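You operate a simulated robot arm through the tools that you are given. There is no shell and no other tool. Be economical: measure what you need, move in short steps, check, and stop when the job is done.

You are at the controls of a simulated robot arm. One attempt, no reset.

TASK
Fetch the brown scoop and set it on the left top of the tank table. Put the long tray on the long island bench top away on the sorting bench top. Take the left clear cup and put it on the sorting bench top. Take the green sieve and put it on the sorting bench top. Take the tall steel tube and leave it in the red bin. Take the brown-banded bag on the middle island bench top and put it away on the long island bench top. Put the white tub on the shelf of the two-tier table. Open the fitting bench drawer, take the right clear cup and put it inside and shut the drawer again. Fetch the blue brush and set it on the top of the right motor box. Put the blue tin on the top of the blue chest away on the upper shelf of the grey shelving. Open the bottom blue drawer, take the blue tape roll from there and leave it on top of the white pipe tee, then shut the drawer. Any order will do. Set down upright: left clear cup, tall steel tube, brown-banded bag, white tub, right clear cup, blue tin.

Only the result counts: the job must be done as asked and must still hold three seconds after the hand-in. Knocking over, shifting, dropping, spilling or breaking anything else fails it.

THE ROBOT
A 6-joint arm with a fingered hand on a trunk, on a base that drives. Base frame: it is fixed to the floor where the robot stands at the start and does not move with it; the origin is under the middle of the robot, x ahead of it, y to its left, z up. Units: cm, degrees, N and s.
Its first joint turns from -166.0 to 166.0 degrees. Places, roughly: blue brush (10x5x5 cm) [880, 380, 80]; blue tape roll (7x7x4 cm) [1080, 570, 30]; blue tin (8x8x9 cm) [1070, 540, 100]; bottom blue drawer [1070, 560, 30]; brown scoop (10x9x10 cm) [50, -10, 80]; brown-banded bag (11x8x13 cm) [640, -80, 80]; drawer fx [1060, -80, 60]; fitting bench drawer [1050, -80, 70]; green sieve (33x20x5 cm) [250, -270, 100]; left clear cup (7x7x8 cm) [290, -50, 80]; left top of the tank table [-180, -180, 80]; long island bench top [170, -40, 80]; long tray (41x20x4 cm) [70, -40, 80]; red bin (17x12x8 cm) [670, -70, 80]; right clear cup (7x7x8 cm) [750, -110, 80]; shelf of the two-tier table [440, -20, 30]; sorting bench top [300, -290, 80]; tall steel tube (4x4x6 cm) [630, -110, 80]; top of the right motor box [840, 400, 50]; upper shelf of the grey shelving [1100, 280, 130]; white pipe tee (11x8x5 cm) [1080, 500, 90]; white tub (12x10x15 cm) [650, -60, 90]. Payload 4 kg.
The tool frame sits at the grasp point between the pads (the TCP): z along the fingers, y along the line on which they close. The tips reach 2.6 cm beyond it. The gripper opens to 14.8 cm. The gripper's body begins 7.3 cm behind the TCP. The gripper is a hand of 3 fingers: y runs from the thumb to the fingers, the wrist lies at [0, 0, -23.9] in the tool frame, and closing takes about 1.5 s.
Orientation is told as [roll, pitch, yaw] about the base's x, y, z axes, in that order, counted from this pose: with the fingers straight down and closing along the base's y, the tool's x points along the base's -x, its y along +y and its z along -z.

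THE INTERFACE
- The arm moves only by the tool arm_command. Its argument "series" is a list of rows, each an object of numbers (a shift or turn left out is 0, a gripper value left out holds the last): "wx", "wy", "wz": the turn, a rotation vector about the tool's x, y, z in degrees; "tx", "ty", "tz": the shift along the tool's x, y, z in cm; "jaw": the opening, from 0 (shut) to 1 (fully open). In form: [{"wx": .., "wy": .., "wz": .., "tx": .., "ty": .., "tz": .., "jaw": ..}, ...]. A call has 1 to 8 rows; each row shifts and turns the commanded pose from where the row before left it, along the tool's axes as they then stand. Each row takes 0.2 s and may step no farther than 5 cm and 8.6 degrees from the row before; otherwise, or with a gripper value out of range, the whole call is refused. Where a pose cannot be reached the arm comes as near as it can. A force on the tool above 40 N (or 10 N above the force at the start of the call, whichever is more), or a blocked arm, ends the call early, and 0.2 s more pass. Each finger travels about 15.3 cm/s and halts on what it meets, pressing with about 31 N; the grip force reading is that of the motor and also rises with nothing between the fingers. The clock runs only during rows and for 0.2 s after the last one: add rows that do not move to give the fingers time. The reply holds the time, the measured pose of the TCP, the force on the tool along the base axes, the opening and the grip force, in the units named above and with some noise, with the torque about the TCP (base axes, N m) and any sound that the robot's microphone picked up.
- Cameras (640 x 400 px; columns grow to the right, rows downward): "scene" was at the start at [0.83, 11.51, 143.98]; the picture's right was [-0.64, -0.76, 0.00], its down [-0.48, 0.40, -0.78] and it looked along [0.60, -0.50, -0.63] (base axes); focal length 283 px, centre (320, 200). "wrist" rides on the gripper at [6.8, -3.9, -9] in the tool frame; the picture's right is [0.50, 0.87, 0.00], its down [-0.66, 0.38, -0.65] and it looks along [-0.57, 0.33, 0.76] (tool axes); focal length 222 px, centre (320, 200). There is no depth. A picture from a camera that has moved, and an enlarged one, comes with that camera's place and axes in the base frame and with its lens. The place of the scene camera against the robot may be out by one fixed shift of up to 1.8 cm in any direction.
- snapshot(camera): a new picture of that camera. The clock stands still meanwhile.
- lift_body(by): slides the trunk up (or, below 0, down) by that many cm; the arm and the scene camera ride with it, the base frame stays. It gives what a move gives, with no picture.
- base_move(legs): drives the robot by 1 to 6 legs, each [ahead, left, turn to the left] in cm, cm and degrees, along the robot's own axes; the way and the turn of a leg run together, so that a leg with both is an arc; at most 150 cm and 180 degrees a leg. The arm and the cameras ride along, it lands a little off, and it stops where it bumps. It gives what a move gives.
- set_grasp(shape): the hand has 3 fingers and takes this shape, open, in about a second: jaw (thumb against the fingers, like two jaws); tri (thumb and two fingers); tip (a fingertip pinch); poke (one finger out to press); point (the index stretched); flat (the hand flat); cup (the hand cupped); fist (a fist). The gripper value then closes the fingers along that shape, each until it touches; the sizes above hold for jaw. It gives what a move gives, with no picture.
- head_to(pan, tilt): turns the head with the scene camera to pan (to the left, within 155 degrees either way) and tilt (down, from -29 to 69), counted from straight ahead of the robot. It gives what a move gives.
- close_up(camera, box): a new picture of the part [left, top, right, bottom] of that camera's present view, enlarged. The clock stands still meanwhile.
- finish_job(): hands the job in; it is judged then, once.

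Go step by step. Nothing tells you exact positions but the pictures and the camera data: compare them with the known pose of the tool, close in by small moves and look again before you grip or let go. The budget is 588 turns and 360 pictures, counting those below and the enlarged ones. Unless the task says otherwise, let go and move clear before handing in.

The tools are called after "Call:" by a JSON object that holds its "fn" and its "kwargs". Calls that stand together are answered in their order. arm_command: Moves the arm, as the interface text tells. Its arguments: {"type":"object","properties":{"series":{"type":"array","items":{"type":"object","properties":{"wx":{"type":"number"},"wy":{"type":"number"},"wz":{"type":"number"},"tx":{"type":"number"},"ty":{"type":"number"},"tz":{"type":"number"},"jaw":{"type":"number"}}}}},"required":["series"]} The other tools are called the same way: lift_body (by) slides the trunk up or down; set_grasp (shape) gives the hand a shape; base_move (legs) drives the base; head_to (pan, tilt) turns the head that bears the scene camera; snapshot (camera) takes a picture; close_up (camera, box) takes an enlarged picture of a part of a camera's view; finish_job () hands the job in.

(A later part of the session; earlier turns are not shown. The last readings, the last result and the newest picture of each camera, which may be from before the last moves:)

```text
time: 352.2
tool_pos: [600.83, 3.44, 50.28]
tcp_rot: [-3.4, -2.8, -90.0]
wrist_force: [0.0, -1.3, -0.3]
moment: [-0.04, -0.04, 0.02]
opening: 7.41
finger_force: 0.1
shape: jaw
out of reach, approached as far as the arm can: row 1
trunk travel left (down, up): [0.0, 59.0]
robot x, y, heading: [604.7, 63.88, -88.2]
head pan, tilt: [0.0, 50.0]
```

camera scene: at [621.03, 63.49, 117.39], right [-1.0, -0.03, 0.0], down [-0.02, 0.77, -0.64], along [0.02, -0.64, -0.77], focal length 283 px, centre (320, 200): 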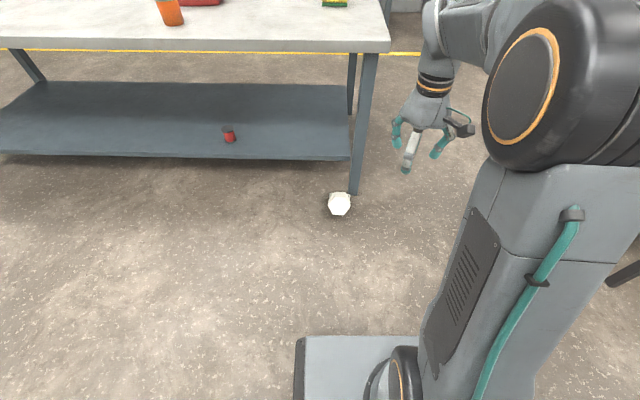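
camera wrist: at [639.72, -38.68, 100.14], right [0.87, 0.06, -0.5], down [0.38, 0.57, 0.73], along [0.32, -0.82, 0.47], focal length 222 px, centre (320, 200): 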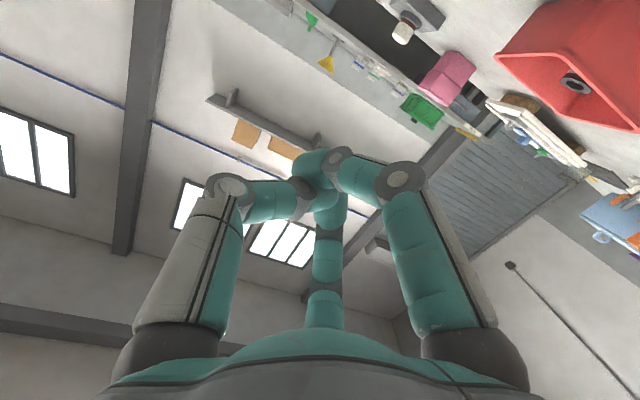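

Call:
{"fn": "arm_command", "kwargs": {"series": [{"wx": -3.4}, {"wy": 2.8}, {"tx": 5}, {"tx": 4}, {}]}}

Call:
{"fn": "base_move", "kwargs": {"legs": [[0, 17, 0], [30, 0, 0]]}}

Call:
{"fn": "snapshot", "kwargs": {"camera": "wrist"}}

Call:
{"fn": "snapshot", "kwargs": {"camera": "scene"}}

```text
time: 353.4
tool_pos: [600.9, 12.48, 50.35]
tcp_rot: [0.0, -0.1, -90.1]
wrist_force: [-0.4, -0.4, 0.0]
moment: [-0.01, 0.0, -0.02]
opening: 7.4
finger_force: 0.1
shape: jaw
trunk travel left (down, up): [0.0, 59.0]
robot x, y, heading: [604.77, 63.87, -88.2]
head pan, tilt: [0.0, 50.0]
```

```text
time: 356.5
tool_pos: [618.62, -16.65, 50.22]
tcp_rot: [0.0, -0.2, -90.0]
wrist_force: [0.0, -0.1, -1.3]
moment: [-0.01, -0.03, 0.0]
opening: 7.4
finger_force: 0.1
shape: jaw
trunk travel left (down, up): [0.0, 59.0]
robot x, y, heading: [622.67, 34.61, -88.2]
head pan, tilt: [0.0, 50.0]
```

```text
223 pictures are left
camera wrist: at [614.76, -9.98, 59.36], right [0.87, 0.5, 0.0], down [0.38, -0.65, 0.65], along [0.33, -0.57, -0.76], focal length 222 px, centre (320, 200)
```

wrist: 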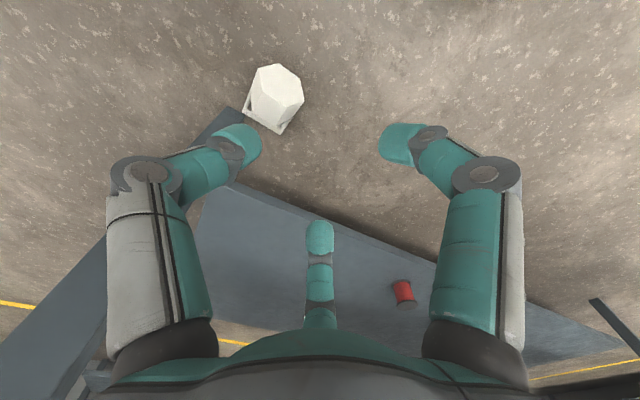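

```text
222 pictures are left
camera scene: at [638.83, 34.31, 104.88], right [-1.0, -0.03, 0.0], down [-0.02, 0.77, -0.64], along [0.02, -0.64, -0.77], focal length 283 px, centre (320, 200)
```

scene: 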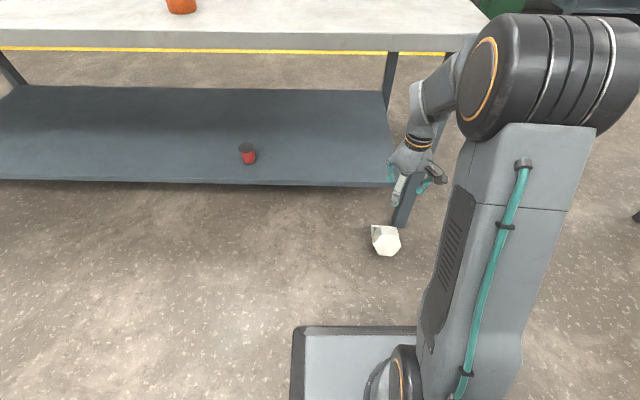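

Call:
{"fn": "close_up", "kwargs": {"camera": "wrist", "box": [220, 50, 330, 145]}}

Call:
{"fn": "close_up", "kwargs": {"camera": "scene", "box": [350, 210, 420, 270]}}

```text
4.21 times, centred on (275, 98) of wrist
camera zoom: at [614.76, -9.98, 59.36], right [0.87, 0.5, 0.0], down [0.38, -0.65, 0.65], along [0.33, -0.57, -0.76], focal length 935 px, centre (510, 632)
```

zoom: 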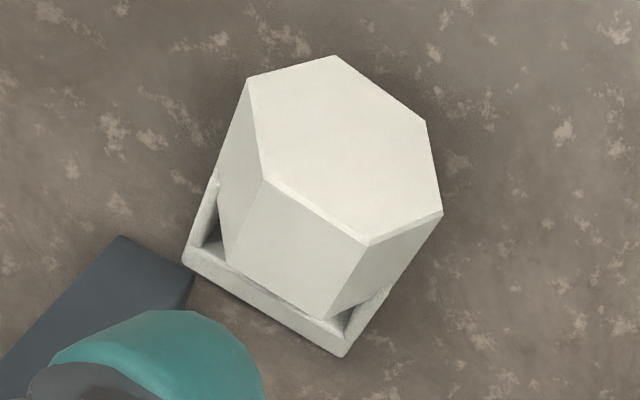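

```text
6.67 times, centred on (385, 240) of scene
camera zoom: at [638.83, 34.31, 104.88], right [-1.0, -0.03, 0.0], down [-0.02, 0.77, -0.64], along [0.02, -0.64, -0.77], focal length 1887 px, centre (-113, -67)
```

zoom: 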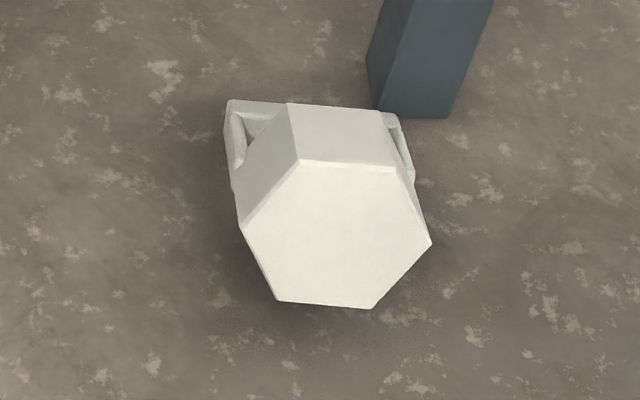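

The tub leans on its handle bar, bottom up towards me. I'll pinch the right handle leg near (618,-36) from above. Move in and check with the wrist camera.

Call:
{"fn": "base_move", "kwargs": {"legs": [[16, 0, 0]]}}

Call:
{"fn": "arm_command", "kwargs": {"series": [{"tz": 4, "jaw": 0.4}, {"tz": 5}, {"tz": 5}, {"tz": 5}, {"tz": 4}, {}]}}

Call:
{"fn": "snapshot", "kwargs": {"camera": "wrist"}}

Call:
{"fn": "snapshot", "kwargs": {"camera": "scene"}}

```text
time: 357.9
tool_pos: [619.06, -30.0, 49.77]
tcp_rot: [0.0, 1.0, -90.2]
wrist_force: [-1.0, 0.1, -0.7]
moment: [-0.01, -0.04, 0.02]
opening: 7.38
finger_force: 0.0
shape: jaw
trunk travel left (down, up): [0.0, 59.0]
robot x, y, heading: [623.0, 20.22, -88.6]
head pan, tilt: [0.0, 50.0]
stopped in leg 1: the robot was blocked; the commanded pose is now the measured one
```

```text
time: 359.3
tool_pos: [618.96, -29.8, 26.78]
tcp_rot: [0.0, 0.9, -90.2]
wrist_force: [-0.1, 0.2, -0.3]
moment: [0.0, -0.01, -0.02]
opening: 5.96
finger_force: 0.2
shape: jaw
trunk travel left (down, up): [0.0, 59.0]
robot x, y, heading: [622.79, 20.1, -88.6]
head pan, tilt: [0.0, 50.0]
```

```text
219 pictures are left
camera wrist: at [615.09, -23.27, 35.95], right [0.87, 0.5, 0.01], down [0.38, -0.67, 0.64], along [0.33, -0.55, -0.77], focal length 222 px, centre (320, 200)
```

wrist: 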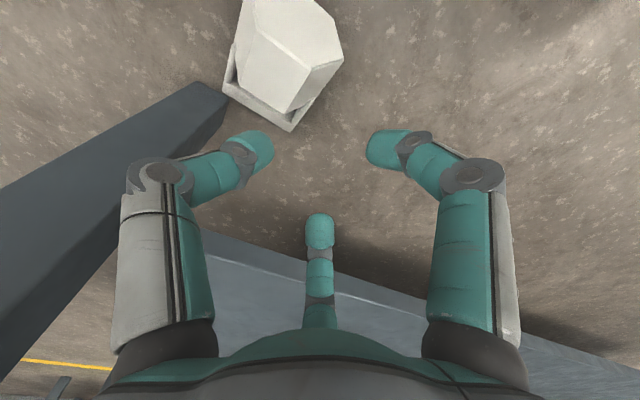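

```text
218 pictures are left
camera scene: at [639.26, 19.96, 104.88], right [-1.0, -0.03, 0.0], down [-0.02, 0.77, -0.64], along [0.02, -0.64, -0.77], focal length 283 px, centre (320, 200)
```

scene: 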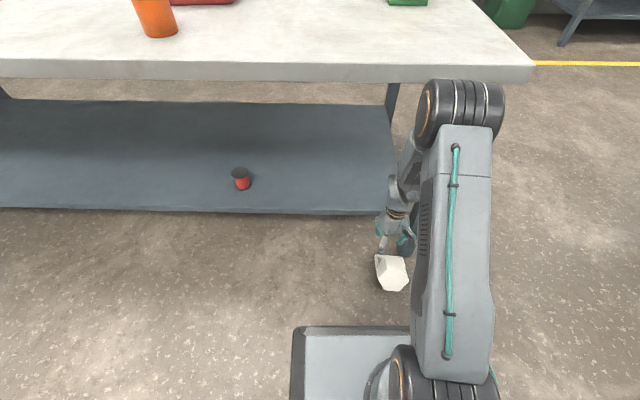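

The arm elbow bumps the bench top from here. Instead I'll first grasp the tub's body from above (thumb on its bottom side, fingers at the mouth side) and move it to open space. Turn the hand by 90° and centre over it.

Call:
{"fn": "base_move", "kwargs": {"legs": [[-3, 0, 0]]}}

Call:
{"fn": "arm_command", "kwargs": {"series": [{"wz": 8.2, "jaw": 1}, {"wz": 8.2}, {"wz": 8.2}, {"wz": 8.2}, {"wz": 8.2}, {"wz": 8.2}, {"wz": 8.2}, {"wz": 8.2}]}}

Call:
{"fn": "arm_command", "kwargs": {"series": [{"wz": 8.2}, {"wz": 8.2}, {"wz": 8}, {}]}}

Call:
{"fn": "snapshot", "kwargs": {"camera": "wrist"}}

```text
time: 360.2
tool_pos: [618.72, -26.8, 26.8]
tcp_rot: [0.0, 1.0, -90.1]
wrist_force: [0.3, 1.2, 0.4]
moment: [0.01, 0.02, -0.01]
opening: 5.95
finger_force: 0.1
shape: jaw
trunk travel left (down, up): [0.0, 59.0]
robot x, y, heading: [622.79, 23.5, -88.7]
head pan, tilt: [0.0, 50.0]
```

```text
time: 362.0
tool_pos: [618.93, -26.83, 26.82]
tcp_rot: [-0.9, 0.3, -156.0]
wrist_force: [0.3, -1.2, 0.3]
moment: [0.01, -0.01, -0.03]
opening: 14.79
finger_force: 0.0
shape: jaw
trunk travel left (down, up): [0.0, 59.0]
robot x, y, heading: [622.8, 23.44, -88.3]
head pan, tilt: [0.0, 50.0]
```

```text
time: 363.0
tool_pos: [618.82, -26.81, 26.81]
tcp_rot: [-0.9, 0.0, 180.0]
wrist_force: [0.4, 0.4, -0.4]
moment: [0.04, 0.0, 0.01]
opening: 14.79
finger_force: 0.2
shape: jaw
trunk travel left (down, up): [0.0, 59.0]
robot x, y, heading: [622.6, 23.16, -88.2]
head pan, tilt: [0.0, 50.0]
```

```text
217 pictures are left
camera wrist: at [625.66, -23.15, 35.95], right [0.5, -0.87, -0.01], down [-0.66, -0.39, 0.65], along [-0.57, -0.31, -0.76], focal length 222 px, centre (320, 200)
```

wrist: 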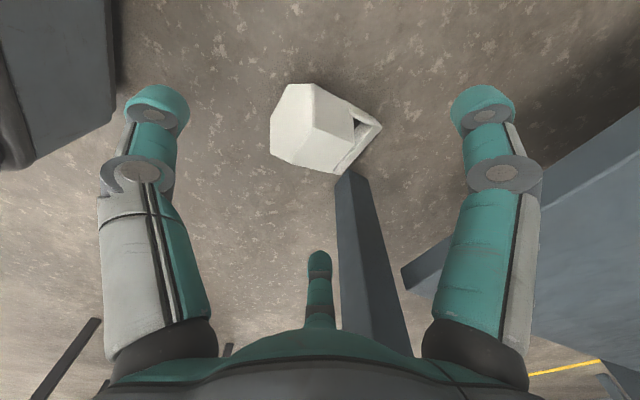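

Call:
{"fn": "arm_command", "kwargs": {"series": [{"tx": -4.5, "ty": 2}, {"tx": -0.5, "tz": 4}, {"tz": 4}, {"tz": 3}, {}]}}

Call:
{"fn": "snapshot", "kwargs": {"camera": "wrist"}}

Call:
{"fn": "snapshot", "kwargs": {"camera": "scene"}}

```text
time: 364.2
tool_pos: [613.91, -28.61, 15.79]
tcp_rot: [-0.9, 0.0, 179.8]
wrist_force: [-0.5, 1.0, 0.0]
moment: [0.0, 0.02, 0.01]
opening: 14.8
finger_force: 0.0
shape: jaw
trunk travel left (down, up): [0.0, 59.0]
robot x, y, heading: [623.05, 23.18, -88.4]
head pan, tilt: [0.0, 50.0]
```

```text
216 pictures are left
camera wrist: at [620.7, -24.98, 24.79], right [0.5, -0.87, -0.01], down [-0.66, -0.39, 0.65], along [-0.57, -0.31, -0.76], focal length 222 px, centre (320, 200)
```

wrist: 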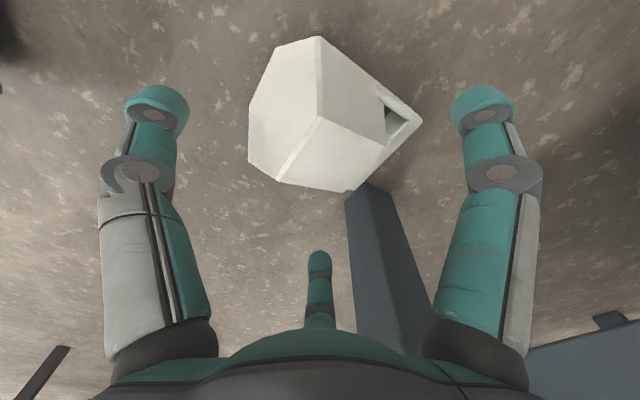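

```text
215 pictures are left
camera scene: at [639.17, 22.96, 104.88], right [-1.0, -0.03, 0.0], down [-0.02, 0.77, -0.64], along [0.02, -0.64, -0.77], focal length 283 px, centre (320, 200)
```

scene: 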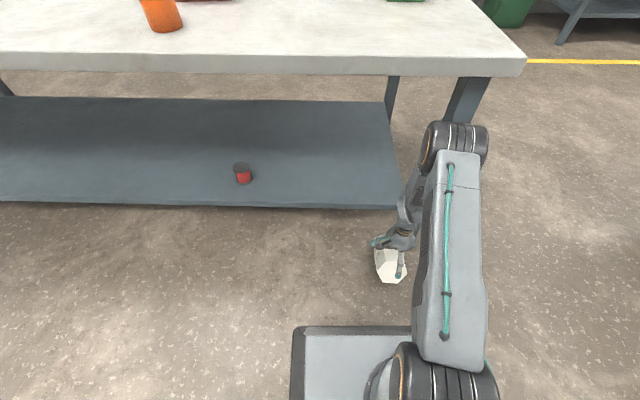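

Call:
{"fn": "arm_command", "kwargs": {"series": [{"tz": 3}, {"tz": 3}, {"tz": 1.5}, {"tz": 1}, {}]}}

Call:
{"fn": "snapshot", "kwargs": {"camera": "wrist"}}

```text
time: 365.4
tool_pos: [613.88, -28.58, 7.23]
tcp_rot: [-0.8, 0.0, 180.0]
wrist_force: [0.1, 0.9, 0.0]
moment: [0.01, -0.01, 0.03]
opening: 14.77
finger_force: 0.1
shape: jaw
trunk travel left (down, up): [0.0, 59.0]
robot x, y, heading: [622.62, 23.54, -88.4]
head pan, tilt: [0.0, 50.0]
```

```text
214 pictures are left
camera wrist: at [620.7, -24.87, 16.38], right [0.5, -0.87, -0.01], down [-0.66, -0.39, 0.65], along [-0.57, -0.31, -0.76], focal length 222 px, centre (320, 200)
```

wrist: 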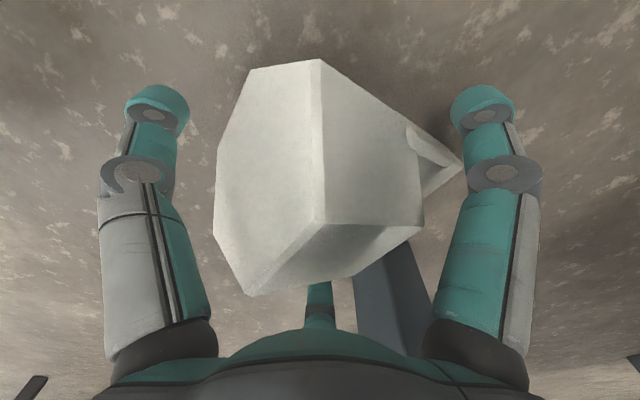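

Call:
{"fn": "arm_command", "kwargs": {"series": [{"jaw": 0.85}, {"jaw": 0.7}, {"jaw": 0.55}, {"jaw": 0.4}, {"jaw": 0.2}, {"jaw": 0}, {}, {}]}}

Call:
{"fn": "snapshot", "kwargs": {"camera": "wrist"}}

Call:
{"fn": "close_up", "kwargs": {"camera": "scene", "box": [340, 200, 460, 300]}}

```text
time: 367.2
tool_pos: [613.92, -28.56, 7.2]
tcp_rot: [-1.1, 0.0, 179.9]
wrist_force: [8.4, 12.5, -4.0]
moment: [0.51, -0.4, 0.11]
opening: 4.47
finger_force: 31.1
shape: jaw
trunk travel left (down, up): [0.0, 59.0]
robot x, y, heading: [622.6, 23.25, -88.6]
head pan, tilt: [0.0, 50.0]
```

```text
213 pictures are left
camera wrist: at [620.74, -24.78, 16.36], right [0.5, -0.87, -0.02], down [-0.66, -0.39, 0.65], along [-0.57, -0.31, -0.76], focal length 222 px, centre (320, 200)
```

wrist: 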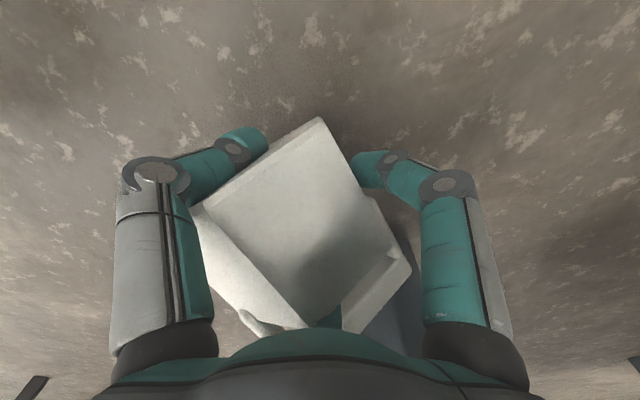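

```text
4.00 times, centred on (400, 250) of scene
camera zoom: at [639.17, 22.95, 104.89], right [-1.0, -0.03, 0.0], down [-0.02, 0.77, -0.64], along [0.02, -0.64, -0.77], focal length 1132 px, centre (0, 0)
```

zoom: 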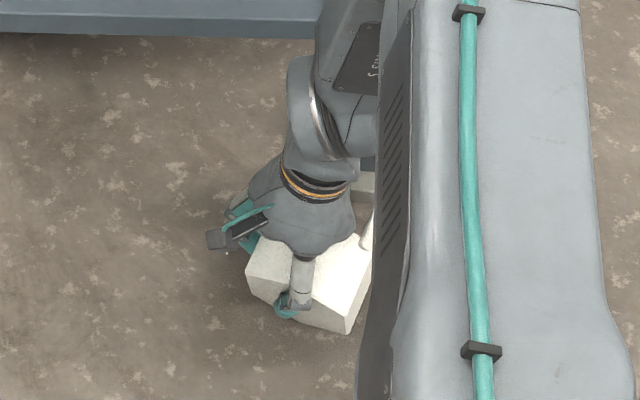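

The tub yawed while closing but seems held. Try a small lift.

Call:
{"fn": "arm_command", "kwargs": {"series": [{"tz": -1.5}, {"tz": -2}, {"tz": -3}, {"tz": -3}, {}]}}

Call:
{"fn": "snapshot", "kwargs": {"camera": "wrist"}}

Call:
{"fn": "close_up", "kwargs": {"camera": "scene", "box": [340, 180, 480, 300]}}

```text
time: 368.4
tool_pos: [613.83, -28.57, 16.77]
tcp_rot: [-1.0, 0.0, 179.8]
wrist_force: [9.6, 13.6, -5.6]
moment: [0.69, -0.52, 0.23]
opening: 4.53
finger_force: 31.5
shape: jaw
trunk travel left (down, up): [0.0, 59.0]
robot x, y, heading: [622.54, 23.43, -88.3]
head pan, tilt: [0.0, 50.0]
```

```text
211 pictures are left
camera wrist: at [620.7, -24.95, 25.9], right [0.5, -0.87, -0.01], down [-0.66, -0.39, 0.65], along [-0.57, -0.31, -0.76], focal length 222 px, centre (320, 200)
```

wrist: 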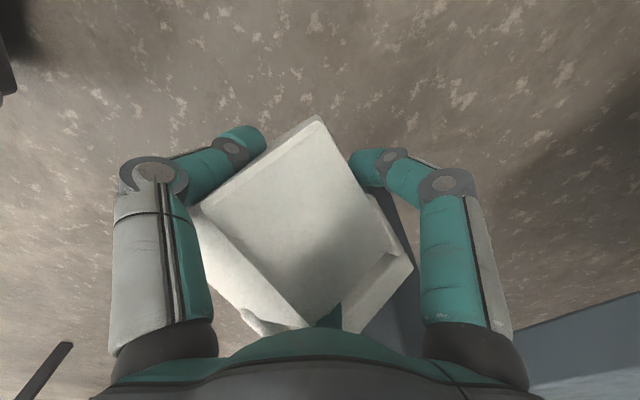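

```text
3.33 times, centred on (410, 240) of scene
camera zoom: at [639.17, 22.94, 104.88], right [-1.0, -0.03, 0.0], down [-0.02, 0.77, -0.64], along [0.02, -0.64, -0.77], focal length 943 px, centre (20, 67)
```

zoom: 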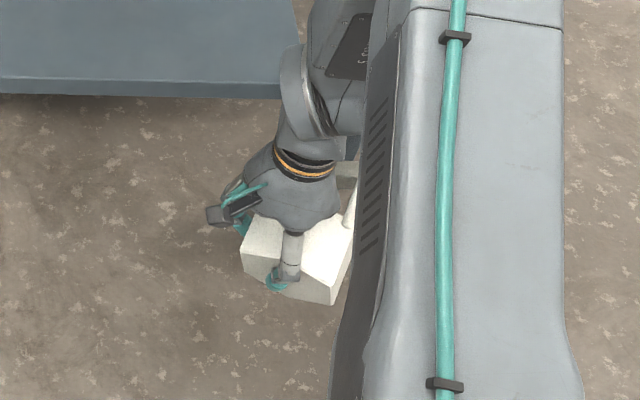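

Held. Back away to open floor, turn so the mouth faces away from the robot, and set it down there.

Call:
{"fn": "base_move", "kwargs": {"legs": [[-28, 0, 0]]}}

Call:
{"fn": "arm_command", "kwargs": {"series": [{"wz": -8.5}, {"wz": -8.5}, {"wz": -8.5}, {"wz": -8.5}, {"wz": -8.5}, {"wz": -8.5}, {"wz": -8.5}, {}]}}

Call:
{"fn": "snapshot", "kwargs": {"camera": "wrist"}}

Call:
{"fn": "head_to", "kwargs": {"pan": -5, "tilt": 50}}

Call:
{"fn": "snapshot", "kwargs": {"camera": "scene"}}

```text
time: 370.3
tool_pos: [613.06, -0.64, 16.63]
tcp_rot: [-0.9, 0.1, 179.9]
wrist_force: [0.5, 0.3, -1.4]
moment: [0.02, -0.06, 0.01]
opening: 3.49
finger_force: 30.5
shape: jaw
trunk travel left (down, up): [0.0, 59.0]
robot x, y, heading: [621.96, 51.2, -88.5]
head pan, tilt: [0.0, 50.0]
```

```text
time: 372.1
tool_pos: [613.07, -0.58, 16.82]
tcp_rot: [-0.5, 0.8, -120.4]
wrist_force: [-0.1, 0.3, -0.7]
moment: [0.06, 0.0, 0.0]
opening: 3.49
finger_force: 30.9
shape: jaw
trunk travel left (down, up): [0.0, 59.0]
robot x, y, heading: [621.86, 51.16, -88.4]
head pan, tilt: [0.0, 50.0]
```

```text
209 pictures are left
camera wrist: at [613.19, 6.9, 25.94], right [1.0, -0.01, 0.0], down [-0.01, -0.77, 0.64], along [-0.01, -0.64, -0.77], focal length 222 px, centre (320, 200)
```

wrist: 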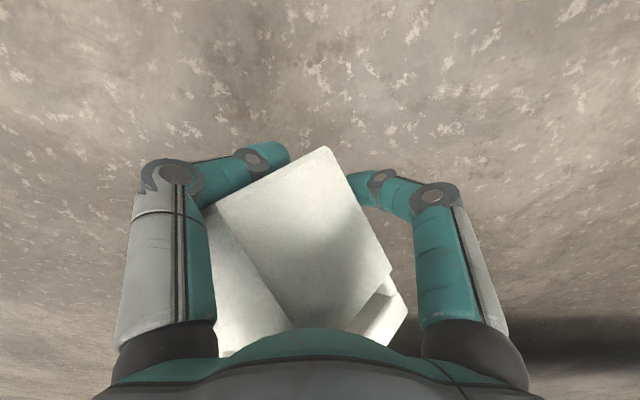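

```text
time: 372.8
tool_pos: [613.1, -0.76, 16.66]
tcp_rot: [-0.6, 0.8, -120.6]
wrist_force: [0.5, -0.3, -2.2]
moment: [0.1, -0.01, 0.01]
opening: 3.49
finger_force: 30.9
shape: jaw
trunk travel left (down, up): [0.0, 59.0]
robot x, y, heading: [621.91, 51.51, -88.3]
head pan, tilt: [-5.0, 50.0]
```

```text
208 pictures are left
camera scene: at [637.72, 50.94, 104.88], right [-1.0, 0.06, 0.0], down [0.05, 0.76, -0.64], along [-0.04, -0.64, -0.77], focal length 283 px, centre (320, 200)
```

scene: 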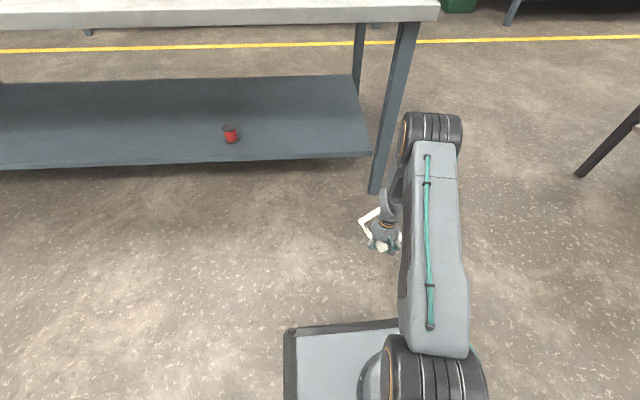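

Call:
{"fn": "close_up", "kwargs": {"camera": "scene", "box": [340, 190, 430, 265]}}

```text
5.33 times, centred on (385, 228) of scene
camera zoom: at [637.72, 50.94, 104.88], right [-1.0, 0.06, 0.0], down [0.05, 0.76, -0.64], along [-0.04, -0.64, -0.77], focal length 1510 px, centre (-27, 53)
```

zoom: 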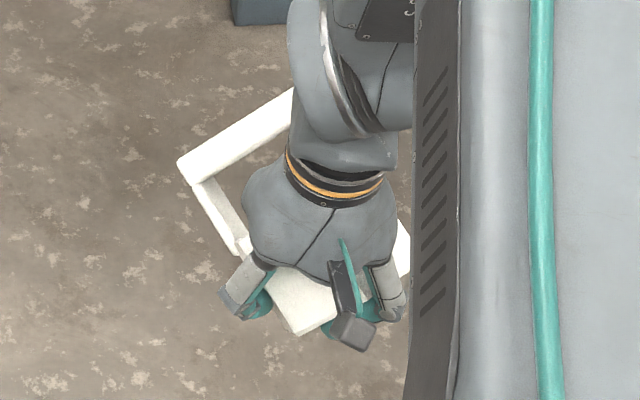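

Call:
{"fn": "arm_command", "kwargs": {"series": [{"tz": 3}, {"tz": 2}, {"tz": 1.5}, {"tz": 1}, {"tz": 1}, {"tz": 0.7}, {}]}}

```text
time: 374.4
tool_pos: [613.1, -0.62, 7.58]
tcp_rot: [-0.5, 0.8, -120.6]
wrist_force: [0.0, -0.3, -2.4]
moment: [0.08, 0.01, -0.01]
opening: 3.49
finger_force: 31.1
shape: jaw
trunk travel left (down, up): [0.0, 59.0]
robot x, y, heading: [621.49, 51.03, -88.5]
head pan, tilt: [-5.0, 50.0]
```

Call:
{"fn": "arm_command", "kwargs": {"series": [{"tz": 0.7}, {"tz": 0.7}, {"tz": 0.7}, {"tz": 0.7}, {"tz": 0.7}, {}]}}

Call:
{"fn": "close_up", "kwargs": {"camera": "scene", "box": [340, 190, 430, 265]}}

```text
time: 375.5
tool_pos: [613.03, -0.55, 4.9]
tcp_rot: [-0.5, 0.8, -120.9]
wrist_force: [2.0, 9.4, 32.5]
moment: [0.01, 0.66, -0.29]
opening: 3.69
finger_force: 31.1
shape: jaw
trunk travel left (down, up): [0.0, 59.0]
robot x, y, heading: [622.17, 51.06, -88.1]
head pan, tilt: [-5.0, 50.0]
stopped in row 5: the force on the tool passed its limit (the readings are from after the stop); the commanded pose is now the measured one
```

```text
5.33 times, centred on (385, 228) of scene
camera zoom: at [637.75, 51.12, 104.93], right [-1.0, 0.06, 0.0], down [0.05, 0.76, -0.64], along [-0.04, -0.64, -0.77], focal length 1510 px, centre (-27, 53)
```

zoom: 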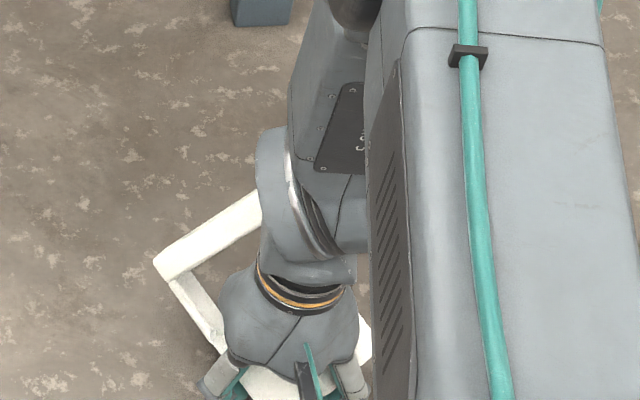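

Touchdown. Rise slightly, open fully and lift away, then look.

Call:
{"fn": "arm_command", "kwargs": {"series": [{"tz": -0.8, "jaw": 0.5}, {"jaw": 1}, {}, {}, {"tz": -5}, {"tz": -5}, {"tz": -5}, {"tz": -5}]}}

Call:
{"fn": "snapshot", "kwargs": {"camera": "wrist"}}

Call:
{"fn": "close_up", "kwargs": {"camera": "scene", "box": [320, 180, 440, 280]}}

```text
time: 377.3
tool_pos: [613.16, -0.91, 25.41]
tcp_rot: [-0.5, 0.9, -120.7]
wrist_force: [0.1, -0.2, -0.2]
moment: [-0.02, 0.01, -0.01]
opening: 14.78
finger_force: 0.0
shape: jaw
trunk travel left (down, up): [0.0, 59.0]
robot x, y, heading: [621.7, 51.08, -88.3]
head pan, tilt: [-5.0, 50.0]
```

```text
205 pictures are left
camera wrist: at [613.28, 6.71, 34.54], right [1.0, -0.01, 0.0], down [-0.01, -0.77, 0.64], along [-0.01, -0.64, -0.77], focal length 222 px, centre (320, 200)
```

wrist: 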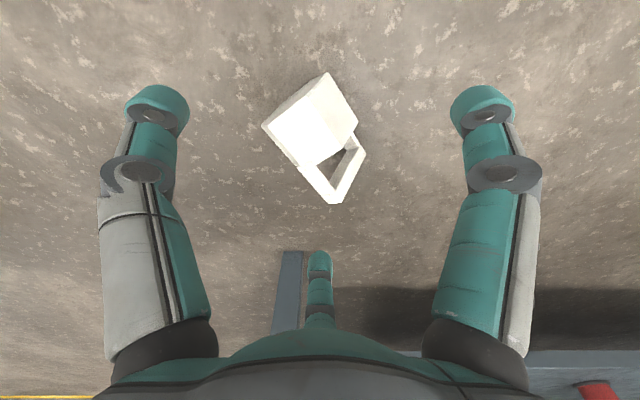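

```text
4.00 times, centred on (380, 230) of scene
camera zoom: at [637.71, 50.95, 104.87], right [-1.0, 0.06, 0.0], down [0.05, 0.76, -0.64], along [-0.04, -0.64, -0.77], focal length 1132 px, centre (80, 80)
```

zoom: 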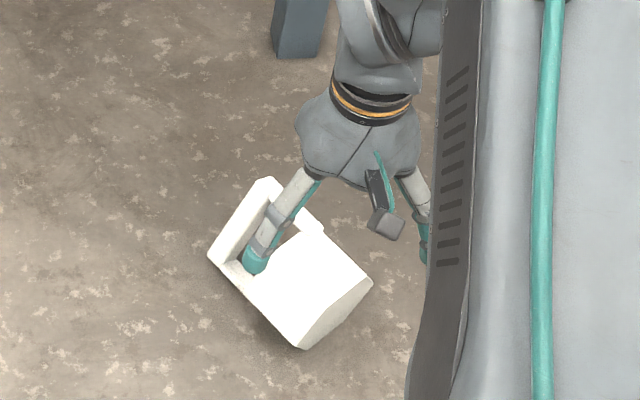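

Call:
{"fn": "close_up", "kwargs": {"camera": "wrist", "box": [240, 60, 390, 215]}}

```text
2.58 times, centred on (315, 138) of wrist
camera zoom: at [613.28, 6.71, 34.54], right [1.0, -0.01, 0.0], down [-0.01, -0.77, 0.64], along [-0.01, -0.64, -0.77], focal length 573 px, centre (333, 361)
```

zoom: 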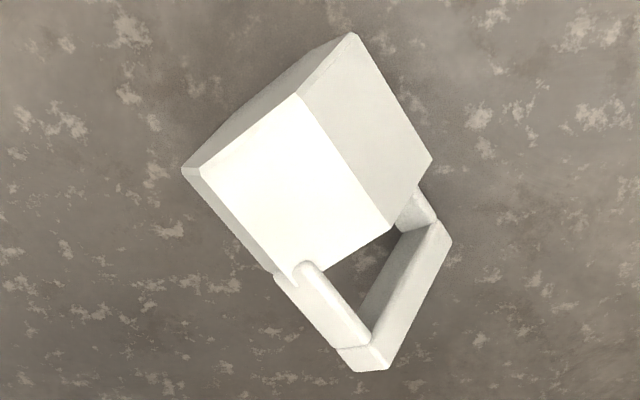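

Now the tub lies with one handle leg on top (mid about (613,-10.6), z≈9), axis pointing roughly azimuth -56°. I turn the hand to match and hover above that leg.

Call:
{"fn": "arm_command", "kwargs": {"series": [{"wz": -8.2, "jaw": 0.6}, {"wz": -8.2}, {"wz": -8.2}, {"wz": -8.2}, {"wz": -8.2}, {"wz": -8.2}, {"wz": -8.2}, {"wz": -7.4}]}}

Call:
{"fn": "arm_command", "kwargs": {"series": [{"tx": -4, "ty": -2.7}, {"tx": -4, "ty": -2.7}, {"tz": 3}, {}]}}

Call:
{"fn": "snapshot", "kwargs": {"camera": "wrist"}}

Call:
{"fn": "close_up", "kwargs": {"camera": "scene", "box": [320, 180, 440, 280]}}

```text
time: 379.1
tool_pos: [613.07, -0.89, 25.47]
tcp_rot: [0.5, 0.8, -55.9]
wrist_force: [0.5, 0.2, 0.3]
moment: [0.03, -0.02, 0.0]
opening: 8.93
finger_force: 0.1
shape: jaw
trunk travel left (down, up): [0.0, 59.0]
robot x, y, heading: [621.88, 51.18, -88.2]
head pan, tilt: [-5.0, 50.0]
```

```text
time: 380.1
tool_pos: [613.13, -10.5, 22.2]
tcp_rot: [0.6, 0.8, -55.9]
wrist_force: [-0.4, 0.0, 0.5]
moment: [0.02, 0.0, 0.03]
opening: 8.92
finger_force: 0.0
shape: jaw
trunk travel left (down, up): [0.0, 59.0]
robot x, y, heading: [621.87, 51.17, -88.5]
head pan, tilt: [-5.0, 50.0]
```

```text
202 pictures are left
camera wrist: at [606.14, -7.26, 31.33], right [0.44, 0.9, 0.02], down [0.68, -0.34, 0.65], along [0.59, -0.27, -0.76], focal length 222 px, centre (320, 200)
```

wrist: 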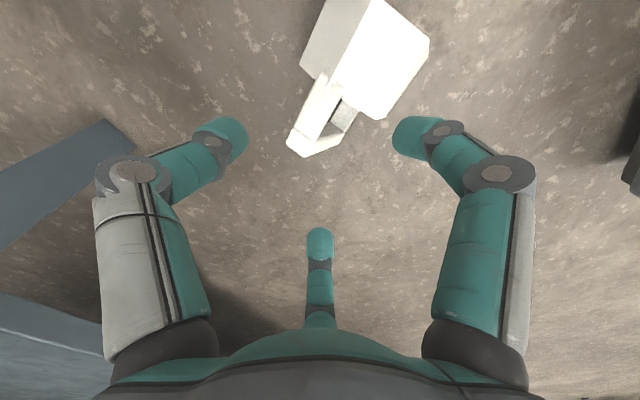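

```text
4.00 times, centred on (380, 230) of scene
camera zoom: at [637.72, 50.97, 104.89], right [-1.0, 0.06, 0.0], down [0.05, 0.76, -0.64], along [-0.04, -0.64, -0.77], focal length 1132 px, centre (80, 80)
```

zoom: 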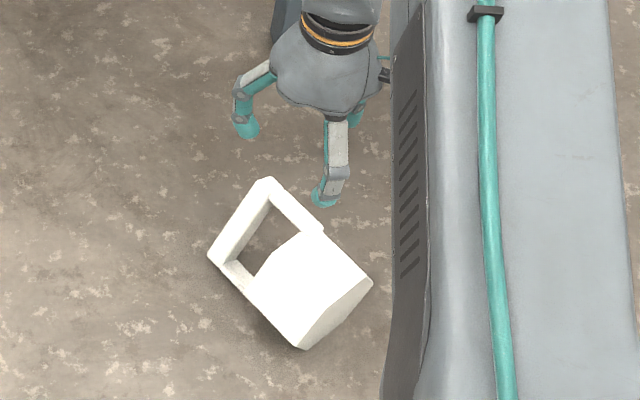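

The upper leg runs from (609.8,-8.5) to (614.6,-13.4) at z≈10, handle plane inclined ~50°. I roll the tool 40° about the leg axis so the fingers straddle the handle plane.

Call:
{"fn": "arm_command", "kwargs": {"series": [{"wz": -8.3}, {"wz": -1.7, "wx": -5}, {"wx": -8}, {"wx": -8}, {"wx": -8}, {"wx": -8, "jaw": 0.55}, {}]}}

Call:
{"fn": "arm_command", "kwargs": {"series": [{"tx": 0.9, "ty": -4.3}, {"ty": -4.3, "tz": -1.1}, {}]}}

Call:
{"fn": "snapshot", "kwargs": {"camera": "wrist"}}

Call:
{"fn": "close_up", "kwargs": {"camera": "scene", "box": [320, 180, 440, 280]}}

```text
time: 381.7
tool_pos: [617.98, -8.79, 21.83]
tcp_rot: [26.6, 3.1, -48.6]
wrist_force: [0.4, 0.9, 0.0]
moment: [-0.01, 0.03, -0.03]
opening: 8.18
finger_force: 0.1
shape: jaw
out of reach, approached as far as the arm can: row 4, 5, 6
trunk travel left (down, up): [0.0, 59.0]
robot x, y, heading: [622.02, 51.33, -88.3]
head pan, tilt: [-5.0, 50.0]
```

```text
time: 382.5
tool_pos: [615.02, -10.76, 18.88]
tcp_rot: [25.0, 3.9, -49.9]
wrist_force: [-0.9, 0.4, -0.1]
moment: [-0.02, 0.04, 0.03]
opening: 8.17
finger_force: 0.0
shape: jaw
out of reach, approached as far as the arm can: row 1, 2
trunk travel left (down, up): [0.0, 59.0]
robot x, y, heading: [621.98, 51.16, -88.1]
head pan, tilt: [-5.0, 50.0]
```

```text
200 pictures are left
camera wrist: at [605.48, -10.75, 25.82], right [0.29, 0.87, 0.4], down [0.51, -0.5, 0.71], along [0.81, -0.01, -0.59], focal length 222 px, centre (320, 200)
```

wrist: 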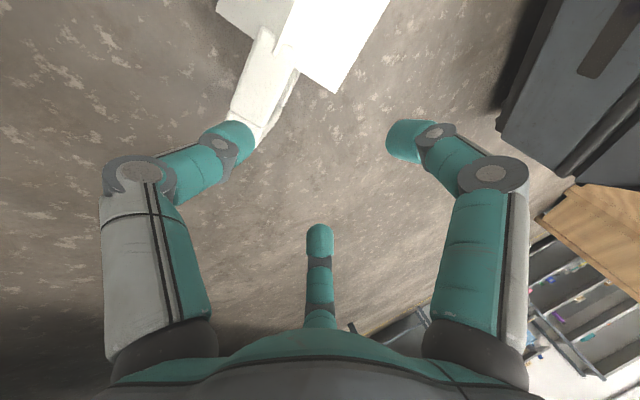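

```text
4.00 times, centred on (380, 230) of scene
camera zoom: at [637.72, 50.96, 104.89], right [-1.0, 0.06, 0.0], down [0.05, 0.76, -0.64], along [-0.04, -0.64, -0.77], focal length 1132 px, centre (80, 80)
```

zoom: 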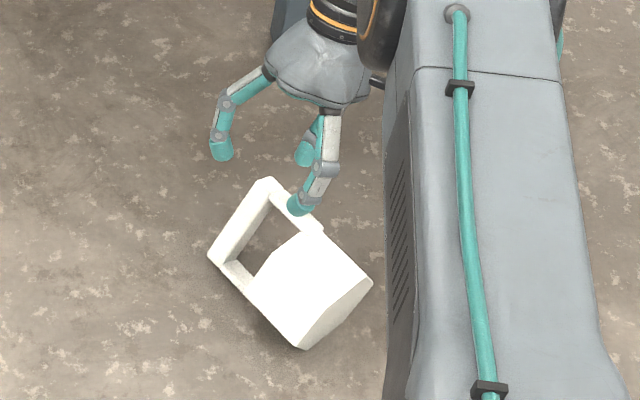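

Call:
{"fn": "base_move", "kwargs": {"legs": [[13, 0, 0]]}}

Call:
{"fn": "arm_command", "kwargs": {"series": [{"tz": -2}, {}]}}

```text
time: 383.8
tool_pos: [615.46, -23.81, 18.89]
tcp_rot: [25.0, 3.9, -49.9]
wrist_force: [0.4, 0.4, -0.6]
moment: [-0.01, 0.02, 0.0]
opening: 8.18
finger_force: 0.1
shape: jaw
trunk travel left (down, up): [0.0, 59.0]
robot x, y, heading: [622.24, 38.54, -88.5]
head pan, tilt: [-5.0, 50.0]
```

```text
time: 384.4
tool_pos: [615.08, -24.49, 20.67]
tcp_rot: [24.7, 4.0, -50.2]
wrist_force: [-0.2, 0.0, -0.3]
moment: [0.01, 0.04, -0.03]
opening: 8.19
finger_force: 0.0
shape: jaw
trunk travel left (down, up): [0.0, 59.0]
robot x, y, heading: [622.17, 38.24, -88.2]
head pan, tilt: [-5.0, 50.0]
```

Call:
{"fn": "arm_command", "kwargs": {"series": [{"tx": 4.2, "tz": 0.5}, {"tx": 4.2, "tz": 0.5}, {"tx": 4.2, "tz": 0.5}, {"wy": -4, "wz": -4}, {"wx": -7}, {"wx": -6}, {}]}}

Call:
{"fn": "snapshot", "kwargs": {"camera": "wrist"}}

Call:
{"fn": "close_up", "kwargs": {"camera": "scene", "box": [320, 180, 460, 300]}}

```text
time: 386.0
tool_pos: [614.43, -13.09, 19.38]
tcp_rot: [33.3, 8.6, -53.1]
wrist_force: [-0.2, 0.1, -0.3]
moment: [0.0, 0.01, -0.02]
opening: 8.19
finger_force: 0.1
shape: jaw
out of reach, approached as far as the arm can: row 1, 2, 3, 4, 5, 6
trunk travel left (down, up): [0.0, 59.0]
robot x, y, heading: [622.36, 38.5, -88.7]
head pan, tilt: [-5.0, 50.0]
```

```text
198 pictures are left
camera wrist: at [604.36, -13.37, 25.82], right [0.32, 0.77, 0.55], down [0.42, -0.64, 0.65], along [0.85, 0.02, -0.53], focal length 222 px, centre (320, 200)
```

wrist: 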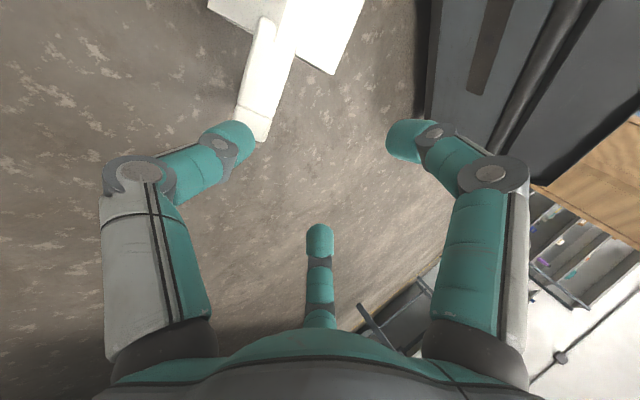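

```text
3.33 times, centred on (390, 240) of scene
camera zoom: at [638.08, 37.89, 104.89], right [-1.0, 0.06, 0.0], down [0.05, 0.76, -0.64], along [-0.04, -0.64, -0.77], focal length 943 px, centre (87, 67)
```

zoom: 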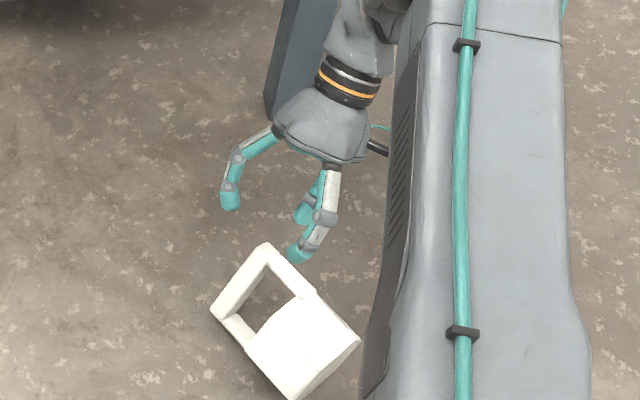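

That roll is beyond a joint limit here; a plain vertical pinch across the upper leg will do (in-hand roll about the leg is harmless). Restore vertical.

Call:
{"fn": "arm_command", "kwargs": {"series": [{"tz": -3}, {"wx": 8}, {"wx": 8}, {"wx": 8}, {"wx": 8}, {}]}}

```text
time: 387.4
tool_pos: [615.16, -14.0, 21.74]
tcp_rot: [3.2, 7.0, -51.8]
wrist_force: [0.4, -0.1, 0.0]
moment: [0.01, -0.03, 0.02]
opening: 8.19
finger_force: 0.1
shape: jaw
out of reach, approached as far as the arm can: row 1
trunk travel left (down, up): [0.0, 59.0]
robot x, y, heading: [622.24, 38.29, -88.5]
head pan, tilt: [-5.0, 50.0]
```

Call:
{"fn": "arm_command", "kwargs": {"series": [{"wx": 3.2, "wy": -7}, {"wz": -5.8}, {"tx": 4.2}, {}]}}

Call:
{"fn": "snapshot", "kwargs": {"camera": "wrist"}}

Call:
{"fn": "close_up", "kwargs": {"camera": "scene", "box": [320, 180, 460, 300]}}

```text
time: 388.4
tool_pos: [612.22, -10.86, 21.62]
tcp_rot: [-0.1, 0.1, -46.1]
wrist_force: [-0.8, -0.6, 0.4]
moment: [-0.03, -0.01, -0.02]
opening: 8.17
finger_force: 0.0
shape: jaw
trunk travel left (down, up): [0.0, 59.0]
robot x, y, heading: [622.3, 38.52, -88.3]
head pan, tilt: [-5.0, 50.0]
```

```text
196 pictures are left
camera wrist: at [604.88, -8.77, 30.72], right [0.28, 0.96, 0.0], down [0.73, -0.21, 0.65], along [0.63, -0.18, -0.76], focal length 222 px, centre (320, 200)
```

wrist: 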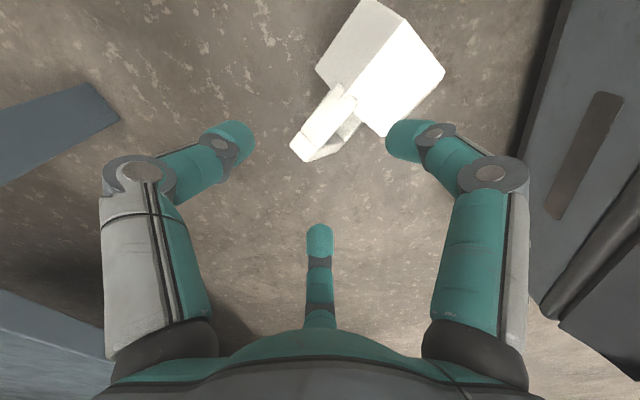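

```text
3.33 times, centred on (390, 240) of scene
camera zoom: at [638.08, 37.89, 104.88], right [-1.0, 0.06, 0.0], down [0.05, 0.76, -0.64], along [-0.04, -0.64, -0.77], focal length 943 px, centre (87, 67)
```

zoom: 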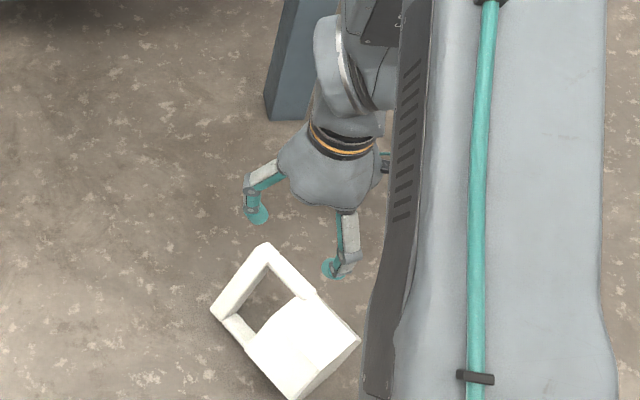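

The hole is too short for two fingers. New idea: carry the tub like a bucket – a stretched index finger through the handle – so gravity keeps it upright. Check the "point" shape.

Call:
{"fn": "arm_command", "kwargs": {"series": [{"tz": -5}, {"tz": -5}]}}

Call:
{"fn": "set_grasp", "kwargs": {"shape": "point"}}

Call:
{"fn": "snapshot", "kwargs": {"camera": "wrist"}}

Call:
{"fn": "close_up", "kwargs": {"camera": "scene", "box": [320, 160, 480, 300]}}

```text
time: 389.0
tool_pos: [612.4, -10.88, 31.64]
tcp_rot: [-0.1, 0.0, -46.2]
wrist_force: [-0.5, 0.4, -0.8]
moment: [0.0, 0.02, 0.02]
opening: 8.19
finger_force: 0.1
shape: jaw
trunk travel left (down, up): [0.0, 59.0]
robot x, y, heading: [622.4, 38.47, -88.4]
head pan, tilt: [-5.0, 50.0]
```

```text
time: 389.9
tool_pos: [612.42, -10.95, 31.62]
tcp_rot: [-0.1, 0.1, -46.2]
wrist_force: [0.7, 0.0, 0.1]
moment: [-0.02, 0.01, 0.02]
opening: 14.2
finger_force: 0.1
shape: point
trunk travel left (down, up): [0.0, 59.0]
robot x, y, heading: [622.18, 37.96, -88.4]
head pan, tilt: [-5.0, 50.0]
```

```text
194 pictures are left
camera wrist: at [604.91, -8.81, 40.67], right [0.28, 0.96, 0.0], down [0.73, -0.21, 0.65], along [0.63, -0.18, -0.76], focal length 222 px, centre (320, 200)
```

wrist: 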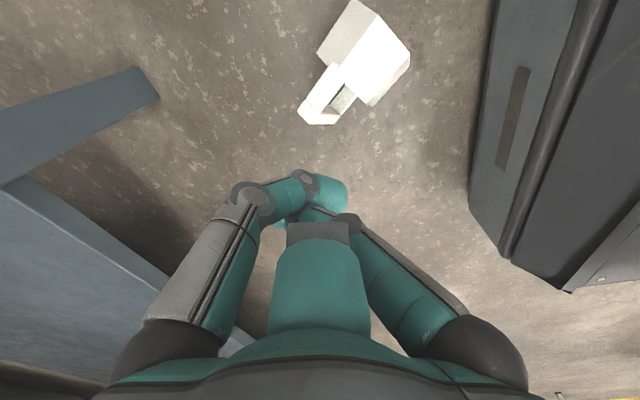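

```text
2.86 times, centred on (400, 230) of scene
camera zoom: at [638.08, 37.89, 104.88], right [-1.0, 0.06, 0.0], down [0.05, 0.76, -0.64], along [-0.04, -0.64, -0.77], focal length 809 px, centre (91, 114)
```

zoom: 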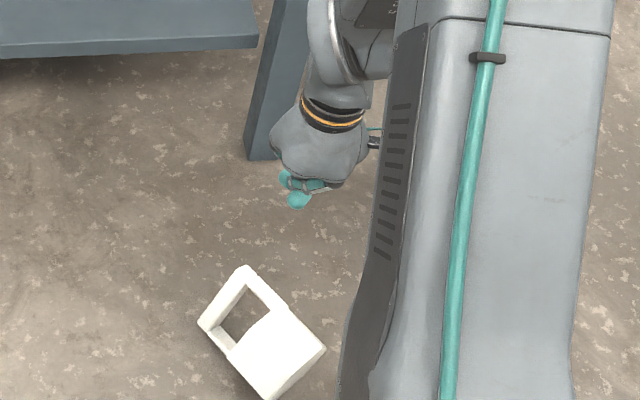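

Call:
{"fn": "set_grasp", "kwargs": {"shape": "poke"}}

Call:
{"fn": "snapshot", "kwargs": {"camera": "wrist"}}

Call:
{"fn": "set_grasp", "kwargs": {"shape": "tip"}}

Call:
{"fn": "snapshot", "kwargs": {"camera": "wrist"}}

```text
time: 390.8
tool_pos: [612.45, -11.05, 31.54]
tcp_rot: [-0.1, 0.1, -46.2]
wrist_force: [0.5, -0.9, 0.4]
moment: [0.01, -0.02, 0.01]
opening: 0.01
finger_force: 0.0
shape: poke
trunk travel left (down, up): [0.0, 59.0]
robot x, y, heading: [622.52, 38.1, -88.2]
head pan, tilt: [-5.0, 50.0]
```

```text
192 pictures are left
camera wrist: at [604.91, -8.81, 40.67], right [0.28, 0.96, 0.0], down [0.73, -0.21, 0.65], along [0.63, -0.18, -0.76], focal length 222 px, centre (320, 200)
```

wrist: 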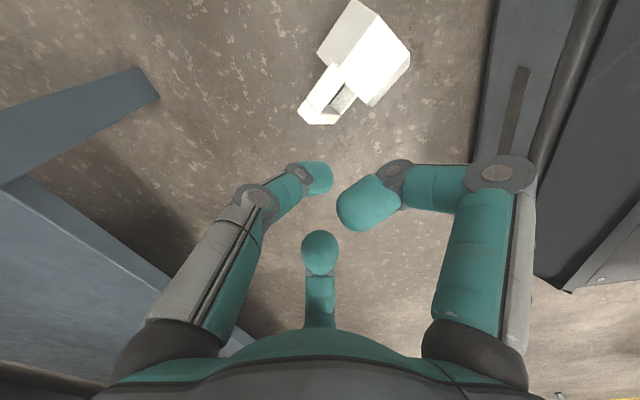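

```text
time: 391.7
tool_pos: [612.41, -10.96, 31.66]
tcp_rot: [-0.1, -0.1, -46.2]
wrist_force: [-0.3, 0.9, -0.3]
moment: [0.0, 0.01, -0.02]
opening: 14.76
finger_force: 0.0
shape: tip
trunk travel left (down, up): [0.0, 59.0]
robot x, y, heading: [621.96, 38.03, -88.4]
head pan, tilt: [-5.0, 50.0]
```

```text
191 pictures are left
camera wrist: at [604.91, -8.81, 40.67], right [0.28, 0.96, 0.0], down [0.73, -0.21, 0.65], along [0.63, -0.18, -0.76], focal length 222 px, centre (320, 200)
```

wrist: 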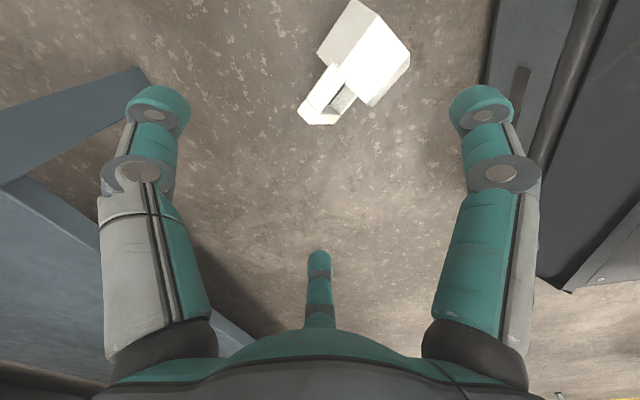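

Only "jaw"-type shapes help. I'll instead flip the hand 180° so the single thumb goes inside the handle hole and the two fingers stay outside the upper leg.

Call:
{"fn": "set_grasp", "kwargs": {"shape": "jaw"}}

Call:
{"fn": "arm_command", "kwargs": {"series": [{"wz": 8.5, "jaw": 0.5}, {"wz": 8.5}, {"wz": 8.5}, {"wz": 8.5}, {"wz": 8.5}, {"wz": 8.5}, {"wz": 8.5}, {"wz": 8.5}]}}

Call:
{"fn": "arm_command", "kwargs": {"series": [{"wz": 8.5}, {"wz": 8.5}, {"wz": 8.5}, {"wz": 8.5}, {"wz": 8.5}, {"wz": 8.5}, {"wz": 8.5}, {"wz": 8.5}]}}

Call:
{"fn": "arm_command", "kwargs": {"series": [{"wz": 8.5}, {"wz": 8.5}, {"wz": 8.5}, {"wz": 8.5}, {"wz": 8.5}, {"wz": 2}, {}]}}

Call:
{"fn": "snapshot", "kwargs": {"camera": "wrist"}}

```text
time: 392.6
tool_pos: [612.28, -10.9, 31.6]
tcp_rot: [-0.1, 0.1, -46.2]
wrist_force: [0.0, -0.2, -0.6]
moment: [0.01, -0.01, -0.01]
opening: 14.8
finger_force: 0.1
shape: jaw
trunk travel left (down, up): [0.0, 59.0]
robot x, y, heading: [622.39, 38.19, -88.3]
head pan, tilt: [-5.0, 50.0]
```

```text
time: 394.4
tool_pos: [612.39, -11.03, 31.68]
tcp_rot: [0.1, -0.2, -114.4]
wrist_force: [0.6, -0.1, 0.0]
moment: [0.01, -0.01, -0.02]
opening: 7.44
finger_force: 0.1
shape: jaw
trunk travel left (down, up): [0.0, 59.0]
robot x, y, heading: [622.45, 38.41, -88.3]
head pan, tilt: [-5.0, 50.0]
```

```text
time: 396.2
tool_pos: [612.35, -10.99, 31.67]
tcp_rot: [0.1, -0.2, 177.6]
wrist_force: [-0.4, -0.1, -0.1]
moment: [0.0, -0.02, 0.02]
opening: 7.42
finger_force: 0.0
shape: jaw
trunk travel left (down, up): [0.0, 59.0]
robot x, y, heading: [622.4, 37.87, -88.5]
head pan, tilt: [-5.0, 50.0]
```

```text
time: 397.8
tool_pos: [612.32, -10.96, 31.66]
tcp_rot: [0.1, 0.0, 133.1]
wrist_force: [0.5, -0.4, -1.1]
moment: [0.01, 0.0, 0.0]
opening: 7.47
finger_force: 0.1
shape: jaw
trunk travel left (down, up): [0.0, 59.0]
robot x, y, heading: [622.39, 38.63, -88.3]
head pan, tilt: [-5.0, 50.0]
```

```text
190 pictures are left
camera wrist: at [619.86, -13.25, 40.72], right [-0.29, -0.96, 0.0], down [-0.72, 0.22, 0.65], along [-0.63, 0.19, -0.76], focal length 222 px, centre (320, 200)
```

wrist: 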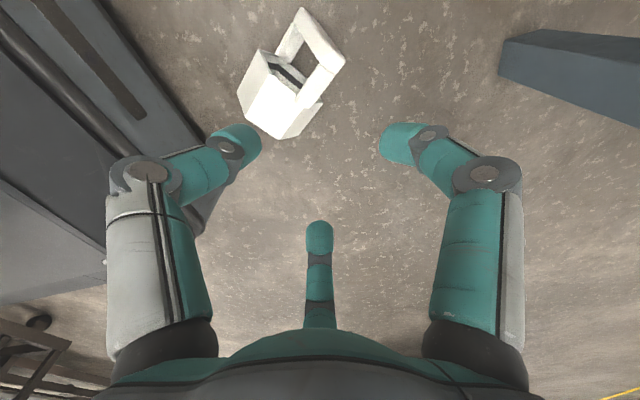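

Call:
{"fn": "close_up", "kwargs": {"camera": "wrist", "box": [225, 0, 365, 145]}}

```text
2.76 times, centred on (295, 72) of wrist
camera zoom: at [619.86, -13.25, 40.72], right [-0.29, -0.96, 0.0], down [-0.72, 0.22, 0.65], along [-0.63, 0.19, -0.76], focal length 613 px, centre (389, 552)
```

zoom: 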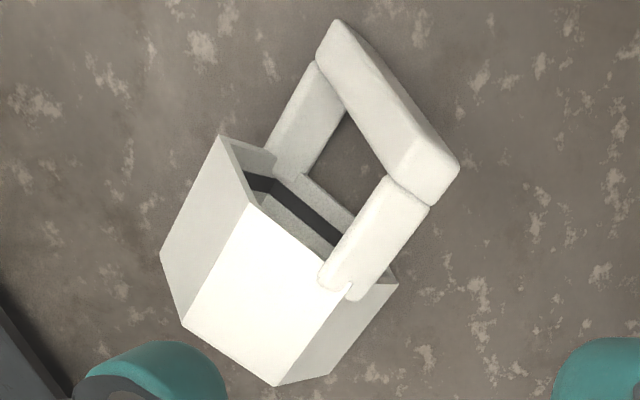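

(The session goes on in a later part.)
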